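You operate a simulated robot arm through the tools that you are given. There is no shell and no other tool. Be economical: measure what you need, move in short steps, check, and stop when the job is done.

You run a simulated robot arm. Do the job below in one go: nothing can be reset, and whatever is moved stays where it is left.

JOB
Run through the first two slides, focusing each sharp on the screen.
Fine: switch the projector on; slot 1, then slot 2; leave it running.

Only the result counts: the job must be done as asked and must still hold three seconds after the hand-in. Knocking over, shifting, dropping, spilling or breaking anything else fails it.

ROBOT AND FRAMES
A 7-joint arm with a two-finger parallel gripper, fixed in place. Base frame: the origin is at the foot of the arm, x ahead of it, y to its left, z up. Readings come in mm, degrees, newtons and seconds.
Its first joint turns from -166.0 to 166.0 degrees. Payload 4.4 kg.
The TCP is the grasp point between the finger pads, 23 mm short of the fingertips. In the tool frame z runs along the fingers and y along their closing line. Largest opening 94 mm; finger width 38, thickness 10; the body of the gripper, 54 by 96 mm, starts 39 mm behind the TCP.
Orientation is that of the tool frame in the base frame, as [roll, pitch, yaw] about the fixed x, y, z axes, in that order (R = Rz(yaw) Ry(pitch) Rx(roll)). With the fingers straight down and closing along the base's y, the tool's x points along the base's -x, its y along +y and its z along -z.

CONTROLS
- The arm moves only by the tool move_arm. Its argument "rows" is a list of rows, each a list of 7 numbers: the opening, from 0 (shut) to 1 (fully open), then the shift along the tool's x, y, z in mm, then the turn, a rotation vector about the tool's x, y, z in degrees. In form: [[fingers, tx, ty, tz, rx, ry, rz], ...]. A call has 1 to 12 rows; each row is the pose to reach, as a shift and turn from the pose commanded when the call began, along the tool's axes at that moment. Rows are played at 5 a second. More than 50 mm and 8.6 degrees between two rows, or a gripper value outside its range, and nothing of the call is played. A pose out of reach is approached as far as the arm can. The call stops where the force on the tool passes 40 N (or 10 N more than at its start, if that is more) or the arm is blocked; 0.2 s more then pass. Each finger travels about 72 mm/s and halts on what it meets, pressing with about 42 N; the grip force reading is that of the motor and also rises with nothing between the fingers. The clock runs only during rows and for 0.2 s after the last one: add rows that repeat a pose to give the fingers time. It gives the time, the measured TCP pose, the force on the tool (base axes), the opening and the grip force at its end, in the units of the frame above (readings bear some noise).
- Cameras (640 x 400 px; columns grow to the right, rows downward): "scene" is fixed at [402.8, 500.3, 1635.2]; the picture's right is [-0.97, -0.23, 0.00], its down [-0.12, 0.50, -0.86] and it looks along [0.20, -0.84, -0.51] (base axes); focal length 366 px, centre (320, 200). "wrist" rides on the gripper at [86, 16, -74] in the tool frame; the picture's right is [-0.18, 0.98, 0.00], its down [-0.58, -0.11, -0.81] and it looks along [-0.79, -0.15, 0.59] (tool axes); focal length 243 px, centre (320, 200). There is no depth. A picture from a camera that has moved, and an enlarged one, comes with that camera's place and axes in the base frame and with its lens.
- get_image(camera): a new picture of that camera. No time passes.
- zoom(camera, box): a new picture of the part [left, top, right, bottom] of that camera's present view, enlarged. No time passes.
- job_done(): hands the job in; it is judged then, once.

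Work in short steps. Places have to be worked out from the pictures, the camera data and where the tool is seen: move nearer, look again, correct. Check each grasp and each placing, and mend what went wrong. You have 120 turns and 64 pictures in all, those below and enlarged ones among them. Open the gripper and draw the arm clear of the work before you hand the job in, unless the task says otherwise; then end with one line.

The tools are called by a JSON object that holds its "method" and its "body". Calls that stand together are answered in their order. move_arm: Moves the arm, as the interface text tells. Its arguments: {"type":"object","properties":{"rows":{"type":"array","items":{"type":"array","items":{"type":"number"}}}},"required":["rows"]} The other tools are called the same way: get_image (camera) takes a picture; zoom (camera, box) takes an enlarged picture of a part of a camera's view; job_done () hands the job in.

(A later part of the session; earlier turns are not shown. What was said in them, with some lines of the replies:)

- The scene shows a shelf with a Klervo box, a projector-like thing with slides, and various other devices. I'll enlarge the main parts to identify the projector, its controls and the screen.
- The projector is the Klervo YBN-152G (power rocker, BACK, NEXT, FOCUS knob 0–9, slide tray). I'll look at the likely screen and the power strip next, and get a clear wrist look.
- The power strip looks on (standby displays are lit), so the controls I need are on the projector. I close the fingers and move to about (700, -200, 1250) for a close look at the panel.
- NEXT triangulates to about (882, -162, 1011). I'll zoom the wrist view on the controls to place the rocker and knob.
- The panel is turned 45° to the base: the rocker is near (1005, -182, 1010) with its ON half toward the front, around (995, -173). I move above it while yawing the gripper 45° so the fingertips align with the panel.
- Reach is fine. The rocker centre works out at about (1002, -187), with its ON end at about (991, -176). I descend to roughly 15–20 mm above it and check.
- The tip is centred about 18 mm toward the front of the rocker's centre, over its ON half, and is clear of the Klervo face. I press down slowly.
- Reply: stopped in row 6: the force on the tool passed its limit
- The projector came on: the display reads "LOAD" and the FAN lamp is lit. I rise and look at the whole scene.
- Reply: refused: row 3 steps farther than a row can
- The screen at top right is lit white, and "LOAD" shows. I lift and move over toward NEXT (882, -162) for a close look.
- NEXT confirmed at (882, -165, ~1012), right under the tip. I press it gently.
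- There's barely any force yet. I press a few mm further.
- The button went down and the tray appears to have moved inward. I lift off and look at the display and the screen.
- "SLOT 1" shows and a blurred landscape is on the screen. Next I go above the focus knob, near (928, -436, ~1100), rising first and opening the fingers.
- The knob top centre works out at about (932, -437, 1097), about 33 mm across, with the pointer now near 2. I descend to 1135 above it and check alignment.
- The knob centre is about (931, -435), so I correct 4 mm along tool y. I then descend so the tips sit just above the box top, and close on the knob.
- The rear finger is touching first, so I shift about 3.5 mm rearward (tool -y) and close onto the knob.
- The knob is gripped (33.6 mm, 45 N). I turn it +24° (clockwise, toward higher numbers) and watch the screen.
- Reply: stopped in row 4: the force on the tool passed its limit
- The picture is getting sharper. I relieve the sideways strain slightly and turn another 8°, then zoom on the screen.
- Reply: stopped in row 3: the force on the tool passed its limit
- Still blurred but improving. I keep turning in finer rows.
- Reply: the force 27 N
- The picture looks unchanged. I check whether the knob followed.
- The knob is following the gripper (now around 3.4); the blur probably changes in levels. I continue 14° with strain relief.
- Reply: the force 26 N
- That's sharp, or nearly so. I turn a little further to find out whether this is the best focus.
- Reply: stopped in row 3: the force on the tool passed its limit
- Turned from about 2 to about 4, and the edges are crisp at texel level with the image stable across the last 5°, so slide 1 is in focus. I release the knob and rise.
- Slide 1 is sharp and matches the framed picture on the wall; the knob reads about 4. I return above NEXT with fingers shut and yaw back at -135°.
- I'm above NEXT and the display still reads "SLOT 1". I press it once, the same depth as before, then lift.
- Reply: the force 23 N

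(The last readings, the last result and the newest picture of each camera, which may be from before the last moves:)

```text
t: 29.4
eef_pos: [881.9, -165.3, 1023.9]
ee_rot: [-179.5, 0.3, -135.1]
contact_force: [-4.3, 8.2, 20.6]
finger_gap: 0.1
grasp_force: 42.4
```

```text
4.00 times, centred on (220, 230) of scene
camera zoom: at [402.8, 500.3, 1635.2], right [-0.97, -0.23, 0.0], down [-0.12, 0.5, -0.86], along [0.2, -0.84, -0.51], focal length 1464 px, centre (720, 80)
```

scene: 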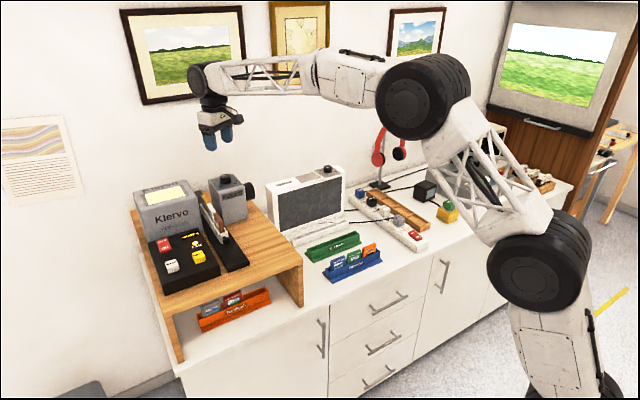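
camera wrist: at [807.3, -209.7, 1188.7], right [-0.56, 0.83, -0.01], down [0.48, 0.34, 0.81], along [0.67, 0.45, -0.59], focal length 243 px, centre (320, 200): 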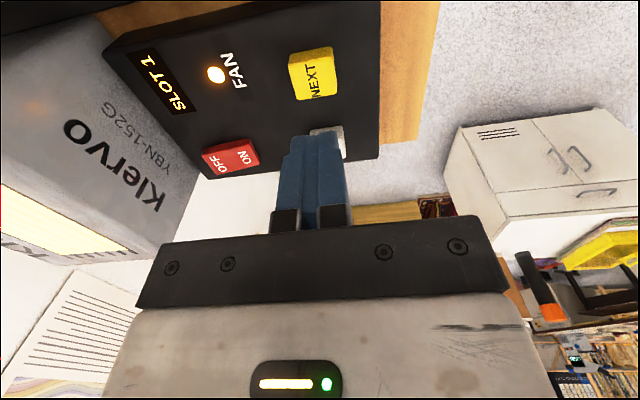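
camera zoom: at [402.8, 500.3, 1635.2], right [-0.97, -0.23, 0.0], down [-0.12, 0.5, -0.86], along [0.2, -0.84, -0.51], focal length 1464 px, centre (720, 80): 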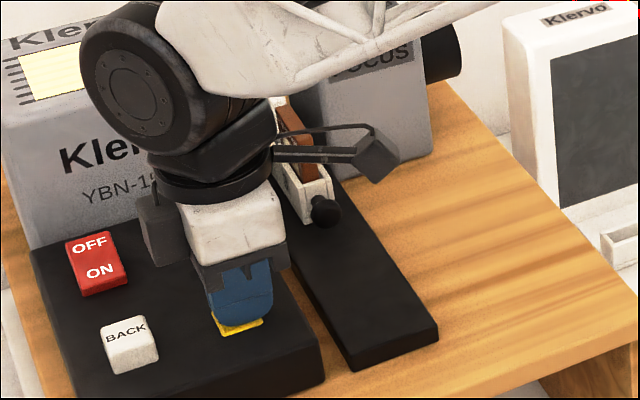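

The tray advanced again. I lift and go back above the focus knob.

{"method": "move_arm", "body": {"rows": [[0, 0, 0, -45, 0, 0, 0], [0, 0, 0, -93, 0, 0, 0], [0, 0, 0, -140, 0, 0, 0], [0, 20, -28, -172, 0, 0, 0], [0.3, 45, -64, -190, 0, 0, 0], [0.6, 70, -104, -200, 0, 0, 0], [0.65, 98, -142, -200, 0, 0, 0], [0.65, 126, -180, -200, 0, 0, 0], [0.65, 142, -206, -200, 0, 0, 0], [0.65, 156, -228, -200, 0, 0, 0], [0.65, 156, -228, -155, 0, 0, 0], [0.65, 156, -228, -115, 0, 0, 0]]}}

{"method": "get_image", "body": {"camera": "scene"}}

{"method": "get_image", "body": {"camera": "wrist"}}

```text
t: 32.0
eef_pos: [932.0, -438.2, 1139.2]
ee_rot: [-179.5, 0.2, -135.0]
contact_force: [-0.7, 0.4, 1.0]
finger_gap: 60.8
grasp_force: 0.0
```

```text
17 pictures are left
```

scene: 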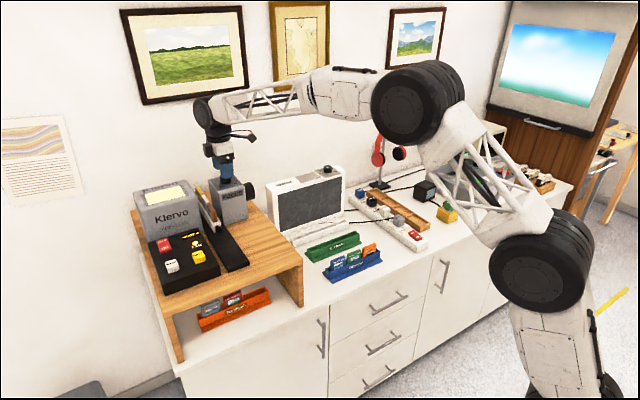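

```text
16 pictures are left
camera wrist: at [858.3, -487.1, 1214.1], right [-0.56, 0.83, -0.01], down [0.48, 0.34, 0.81], along [0.67, 0.45, -0.59], focal length 243 px, centre (320, 200)
```

wrist: 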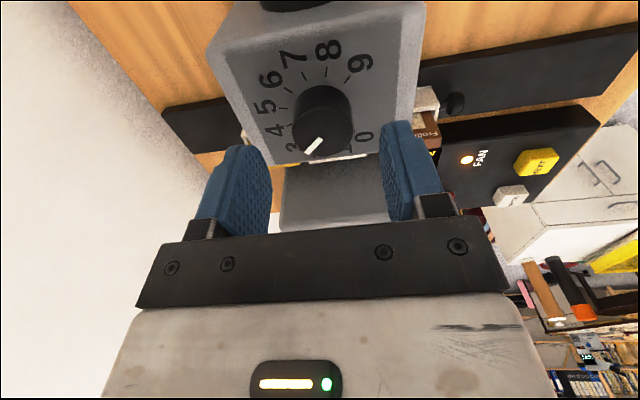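

Slide 2 is up and heavily blurred, with the knob at about 4. I descend and grip the knob again.

{"method": "move_arm", "body": {"rows": [[0.65, -2, 0, 0, 0, 0, 0], [0.65, -2, 0, 14, 0, 0, 0], [0.65, -2, 0, 21, 0, 0, 0], [0.65, -2, 0, 28, 0, 0, 0], [0.5, -2, 0, 28, 0, 0, 0], [0.42, -2, 0, 28, 0, 0, 0], [0.36, -2, 0, 28, 0, 0, 0], [0.3, -2, 0, 28, 0, 0, 0]]}}

```text
t: 33.8
eef_pos: [934.5, -435.0, 1108.3]
ee_rot: [-179.5, 0.3, -135.0]
contact_force: [-2.4, 1.7, 0.6]
finger_gap: 33.8
grasp_force: 44.5
```

Gripped again. I turn +28° toward 5, in fine rows, and check the screen.

{"method": "move_arm", "body": {"rows": [[0.3, 0, 0, 0, 0, 0, 3], [0.3, 0, 0, 0, 0, 0, 6], [0.3, 0, 0, 0, 0, 0, 9], [0.3, 0, -0.3, 0, 0, 0, 12], [0.3, 0, -0.5, 0, 0, 0, 15], [0.3, 0, -0.7, 0, 0, 0, 18], [0.3, 0, -0.9, 0, 0, 0, 21], [0.3, 0, -1.1, 0, 0, 0, 24], [0.3, 0, -1.2, 0, 0, 0, 27]]}}

{"method": "zoom", "body": {"camera": "scene", "box": [490, 10, 634, 100]}}

```text
t: 35.8
eef_pos: [934.3, -435.8, 1109.9]
ee_rot: [-179.7, 0.3, -162.1]
contact_force: [3.5, -17.7, -4.3]
finger_gap: 36.2
grasp_force: 9.4
```

```text
4.44 times, centred on (562, 55) of scene
camera zoom: at [402.8, 500.3, 1635.2], right [-0.97, -0.23, 0.0], down [-0.12, 0.5, -0.86], along [0.2, -0.84, -0.51], focal length 1627 px, centre (-756, 844)
```

zoom: 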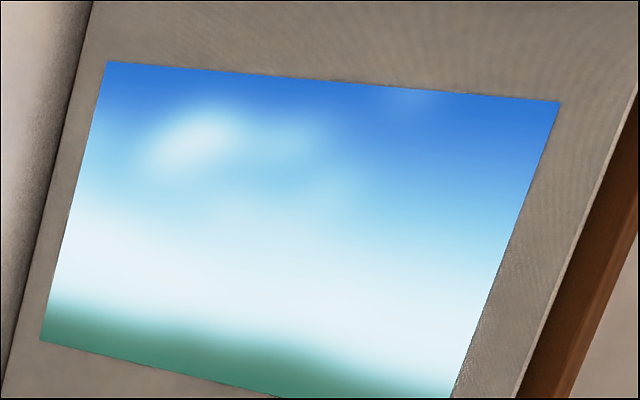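

The finger gap changed to 36 mm with a low grip force. I look at the knob.

{"method": "zoom", "body": {"camera": "wrist", "box": [200, 40, 440, 190]}}

```text
2.67 times, centred on (320, 115) of wrist
camera zoom: at [844.6, -446.5, 1184.5], right [-0.13, 0.99, 0.0], down [0.58, 0.08, 0.81], along [0.8, 0.1, -0.59], focal length 647 px, centre (320, 427)
```

zoom: 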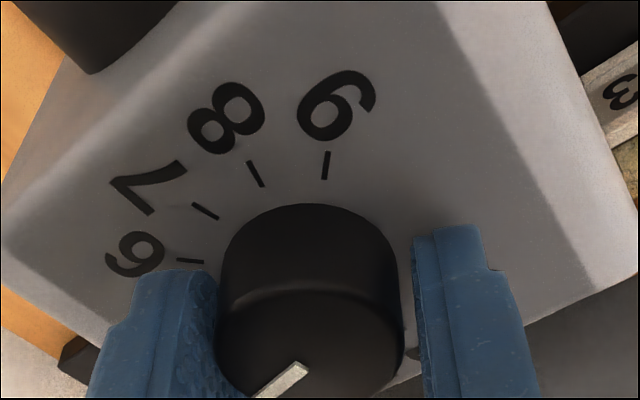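

The knob followed (about 5), but the grip is one-sided. I ease toward the rear, re-close, then turn on toward 6.

{"method": "move_arm", "body": {"rows": [[0.3, 0, -1, 0, 0, 0, 0], [0.3, 0, -1.5, 0, 0, 0, 0], [0.3, 0, -1.5, 0, 0, 0, 3], [0.3, 0, -1.6, 0, 0, 0, 6], [0.3, 0, -1.7, 0, 0, 0, 9], [0.3, 0, -1.8, 0, 0, 0, 12], [0.3, 0, -1.9, 0, 0, 0, 15], [0.3, 0, -2, 0, 0, 0, 18], [0.3, 0, -2.1, 0, 0, 0, 21], [0.3, 0, -2.2, 0, 0, 0, 24], [0.3, 0, -2.3, 0, 0, 0, 27]]}}

{"method": "zoom", "body": {"camera": "scene", "box": [490, 10, 634, 100]}}

```text
t: 38.2
eef_pos: [934.8, -439.0, 1111.1]
ee_rot: [-180.0, 0.5, 170.9]
contact_force: [11.6, -27.4, -10.7]
finger_gap: 33.7
grasp_force: 45.3
```

```text
4.44 times, centred on (562, 55) of scene
camera zoom: at [402.8, 500.3, 1635.2], right [-0.97, -0.23, 0.0], down [-0.12, 0.5, -0.86], along [0.2, -0.84, -0.51], focal length 1627 px, centre (-756, 844)
```

zoom: 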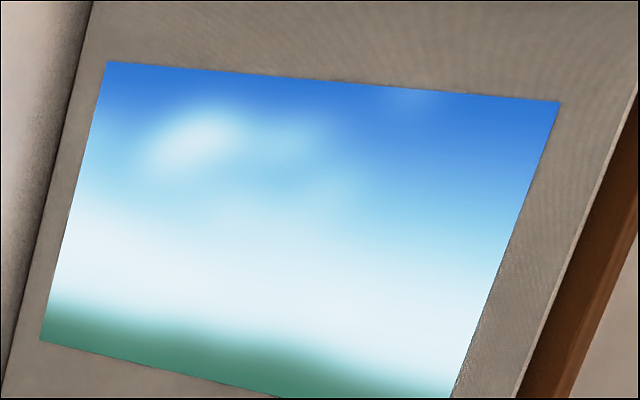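

No change yet, so blur seems saturated away from focus. I keep turning toward 7 with strain relief.

{"method": "move_arm", "body": {"rows": [[0.3, -0.4, -0.9, 0, 0, 0, 0], [0.3, -0.4, -1, 0, 0, 0, 3], [0.3, -0.3, -1, 0, 0, 0, 6], [0.3, -0.2, -1, 0, 0, 0, 9], [0.3, -0.1, -1, 0, 0, 0, 12], [0.3, 0, -1, 0, 0, 0, 15], [0.3, 0, -1, 0, 0, 0, 18], [0.3, 0, -1, 0, 0, 0, 21], [0.3, 0, -1, 0, 0, 0, 24], [0.3, 0, -1, 0, 0, 0, 27]]}}

{"method": "get_image", "body": {"camera": "scene"}}

{"method": "zoom", "body": {"camera": "wrist", "box": [200, 40, 440, 190]}}

```text
t: 40.3
eef_pos: [933.6, -439.8, 1110.3]
ee_rot: [-179.9, 0.3, 147.2]
contact_force: [-2.2, -5.3, 0.1]
finger_gap: 33.6
grasp_force: 45.4
stopped in row 10: the force on the tool passed its limit (the readings are from after the stop); the commanded pose is now the measured one
```

```text
12 pictures are left
```

scene: 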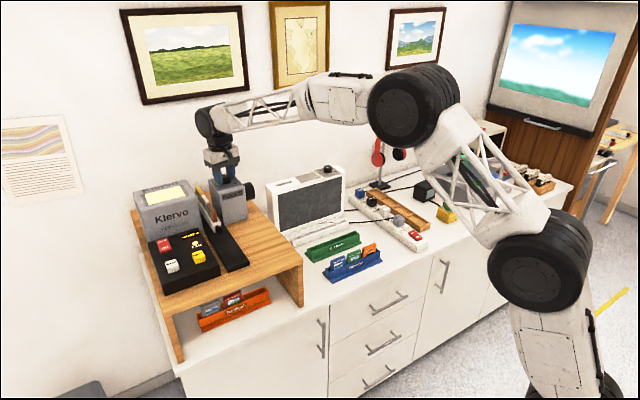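

```text
2.67 times, centred on (320, 115) of wrist
camera zoom: at [867.7, -379.0, 1185.1], right [0.69, 0.73, 0.0], down [0.43, -0.4, 0.81], along [0.59, -0.56, -0.59], focal length 647 px, centre (320, 427)
```

zoom: 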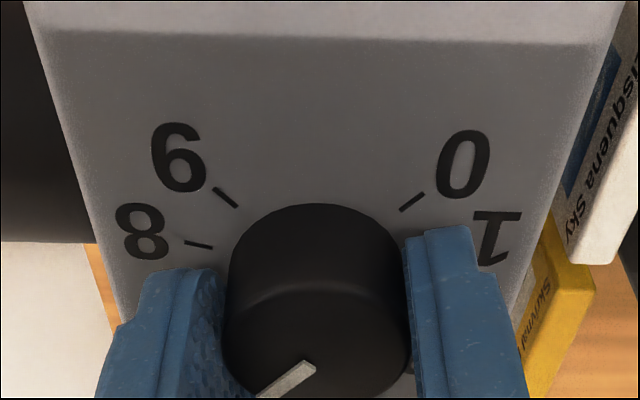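

It's clearing, at about 6.8 now. I keep turning in the same direction toward 8.

{"method": "move_arm", "body": {"rows": [[0.3, 0, -0.5, 0, 0, 0, 3], [0.3, 0, -0.5, 0, 0, 0, 6], [0.3, 0.1, -0.5, 0, 0, 0, 9], [0.3, 0.2, -0.5, 0, 0, 0, 12], [0.3, 0.3, -0.5, 0, 0, 0, 15], [0.3, 0.4, -0.5, 0, 0, 0, 18], [0.3, 0.5, -0.5, 0, 0, 0, 21], [0.3, 0.5, -0.5, 0, 0, 0, 24], [0.3, 0.5, -0.5, 0, 0, 0, 27]]}}

{"method": "zoom", "body": {"camera": "scene", "box": [490, 10, 634, 100]}}

```text
t: 42.4
eef_pos: [932.3, -439.9, 1110.6]
ee_rot: [179.9, 0.3, 120.0]
contact_force: [0.0, -7.9, 0.6]
finger_gap: 33.1
grasp_force: 44.9
stopped in row 9: the force on the tool passed its limit (the readings are from after the stop); the commanded pose is now the measured one
```

```text
4.44 times, centred on (562, 55) of scene
camera zoom: at [402.8, 500.3, 1635.2], right [-0.97, -0.23, 0.0], down [-0.12, 0.5, -0.86], along [0.2, -0.84, -0.51], focal length 1627 px, centre (-756, 844)
```

zoom: 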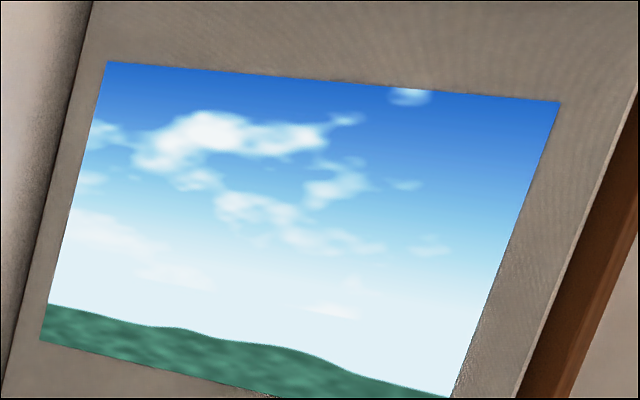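

The hills are crisp now. I turn a few more degrees to settle on 8, then check.

{"method": "move_arm", "body": {"rows": [[0.3, 0, -0.4, 0, 0, 0, 2], [0.3, 0, -0.4, 0, 0, 0, 4], [0.3, 0, -0.4, 0, 0, 0, 6], [0.3, 0, -0.4, 0, 0, 0, 8], [0.3, 0, -0.4, 0, 0, 0, 8]]}}

{"method": "zoom", "body": {"camera": "scene", "box": [490, 10, 634, 100]}}

```text
t: 43.6
eef_pos: [930.9, -439.4, 1110.9]
ee_rot: [179.7, 0.2, 112.1]
contact_force: [26.3, -24.5, -3.1]
finger_gap: 33.6
grasp_force: 45.1
```

```text
4.44 times, centred on (562, 55) of scene
camera zoom: at [402.8, 500.3, 1635.2], right [-0.97, -0.23, 0.0], down [-0.12, 0.5, -0.86], along [0.2, -0.84, -0.51], focal length 1627 px, centre (-756, 844)
```

zoom: 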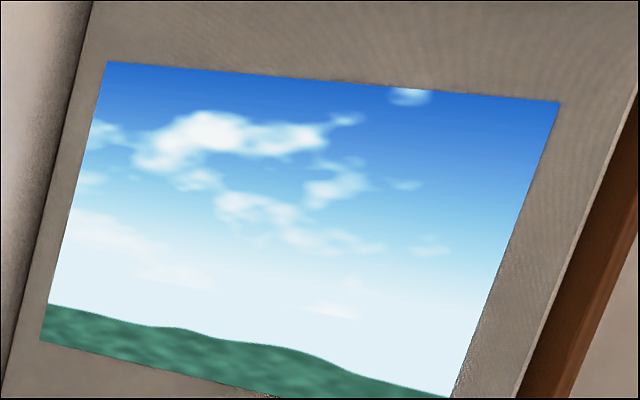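

Slide 2 is sharp and stable. I release the knob and rise clear.

{"method": "move_arm", "body": {"rows": [[0.4, 0, 0, 0, 0, 0, 0], [0.65, 0, 0, 0, 0, 0, 0], [0.65, 0, 0, 0, 0, 0, 0], [0.65, 0, 0, 0, 0, 0, 0], [0.65, 0, 0, -25, 0, 0, 0], [0.65, 0, 0, -70, 0, 0, 0], [0.65, 0, 0, -118, 0, 0, 0], [0.65, 0, 0, -160, 0, 0, 0], [0.65, 0, 0, -200, 0, 0, 0], [0.65, 0, 0, -200, 0, 0, 0]]}}

{"method": "get_image", "body": {"camera": "scene"}}

{"method": "zoom", "body": {"camera": "scene", "box": [140, 160, 300, 260]}}

{"method": "zoom", "body": {"camera": "scene", "box": [490, 10, 634, 100]}}

```text
t: 45.8
eef_pos: [929.6, -441.7, 1311.4]
ee_rot: [179.8, 0.4, 112.0]
contact_force: [-1.3, -0.5, 0.7]
finger_gap: 61.1
grasp_force: 0.0
```

```text
8 pictures are left
```

scene: 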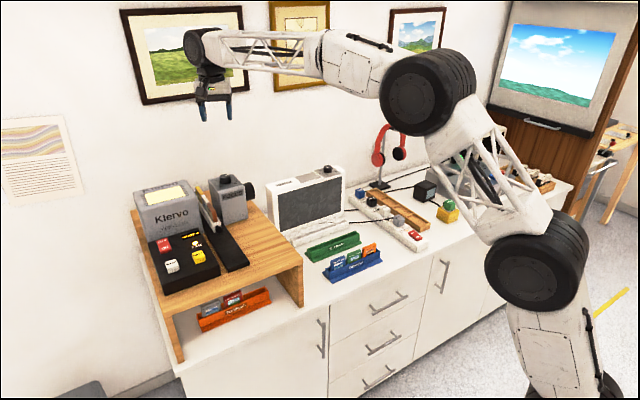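

```text
4.00 times, centred on (220, 210) of scene
camera zoom: at [402.8, 500.3, 1635.2], right [-0.97, -0.23, 0.0], down [-0.12, 0.5, -0.86], along [0.2, -0.84, -0.51], focal length 1464 px, centre (720, 160)
```

zoom: 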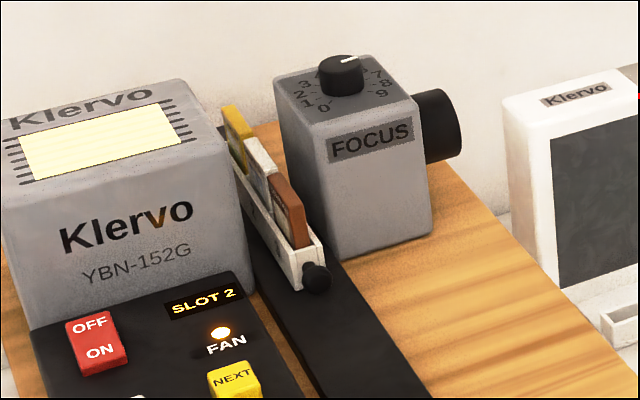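

```text
4.44 times, centred on (562, 55) of scene
camera zoom: at [402.8, 500.3, 1635.2], right [-0.97, -0.23, 0.0], down [-0.12, 0.5, -0.86], along [0.2, -0.84, -0.51], focal length 1627 px, centre (-756, 844)
```

zoom: 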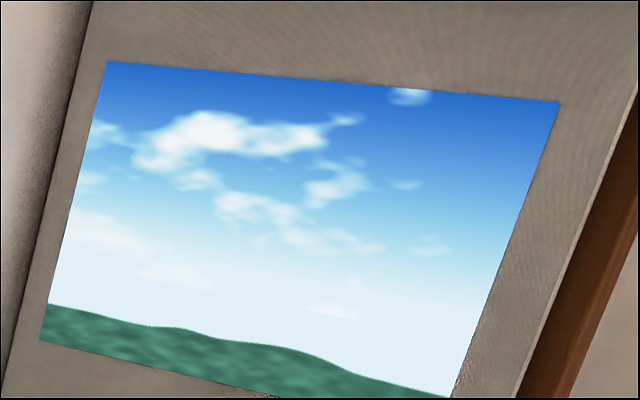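

The projector is running on SLOT 2 with a sharp picture. The gripper is open and well clear, and nothing else was disturbed, so I hand in.

{"method": "job_done", "body": {}}

```text
The job is handed in.
```

The projector is on and running. I focused slot 1 sharp on the screen, then slot 2, and left it showing slot 2 with the gripper open and clear.
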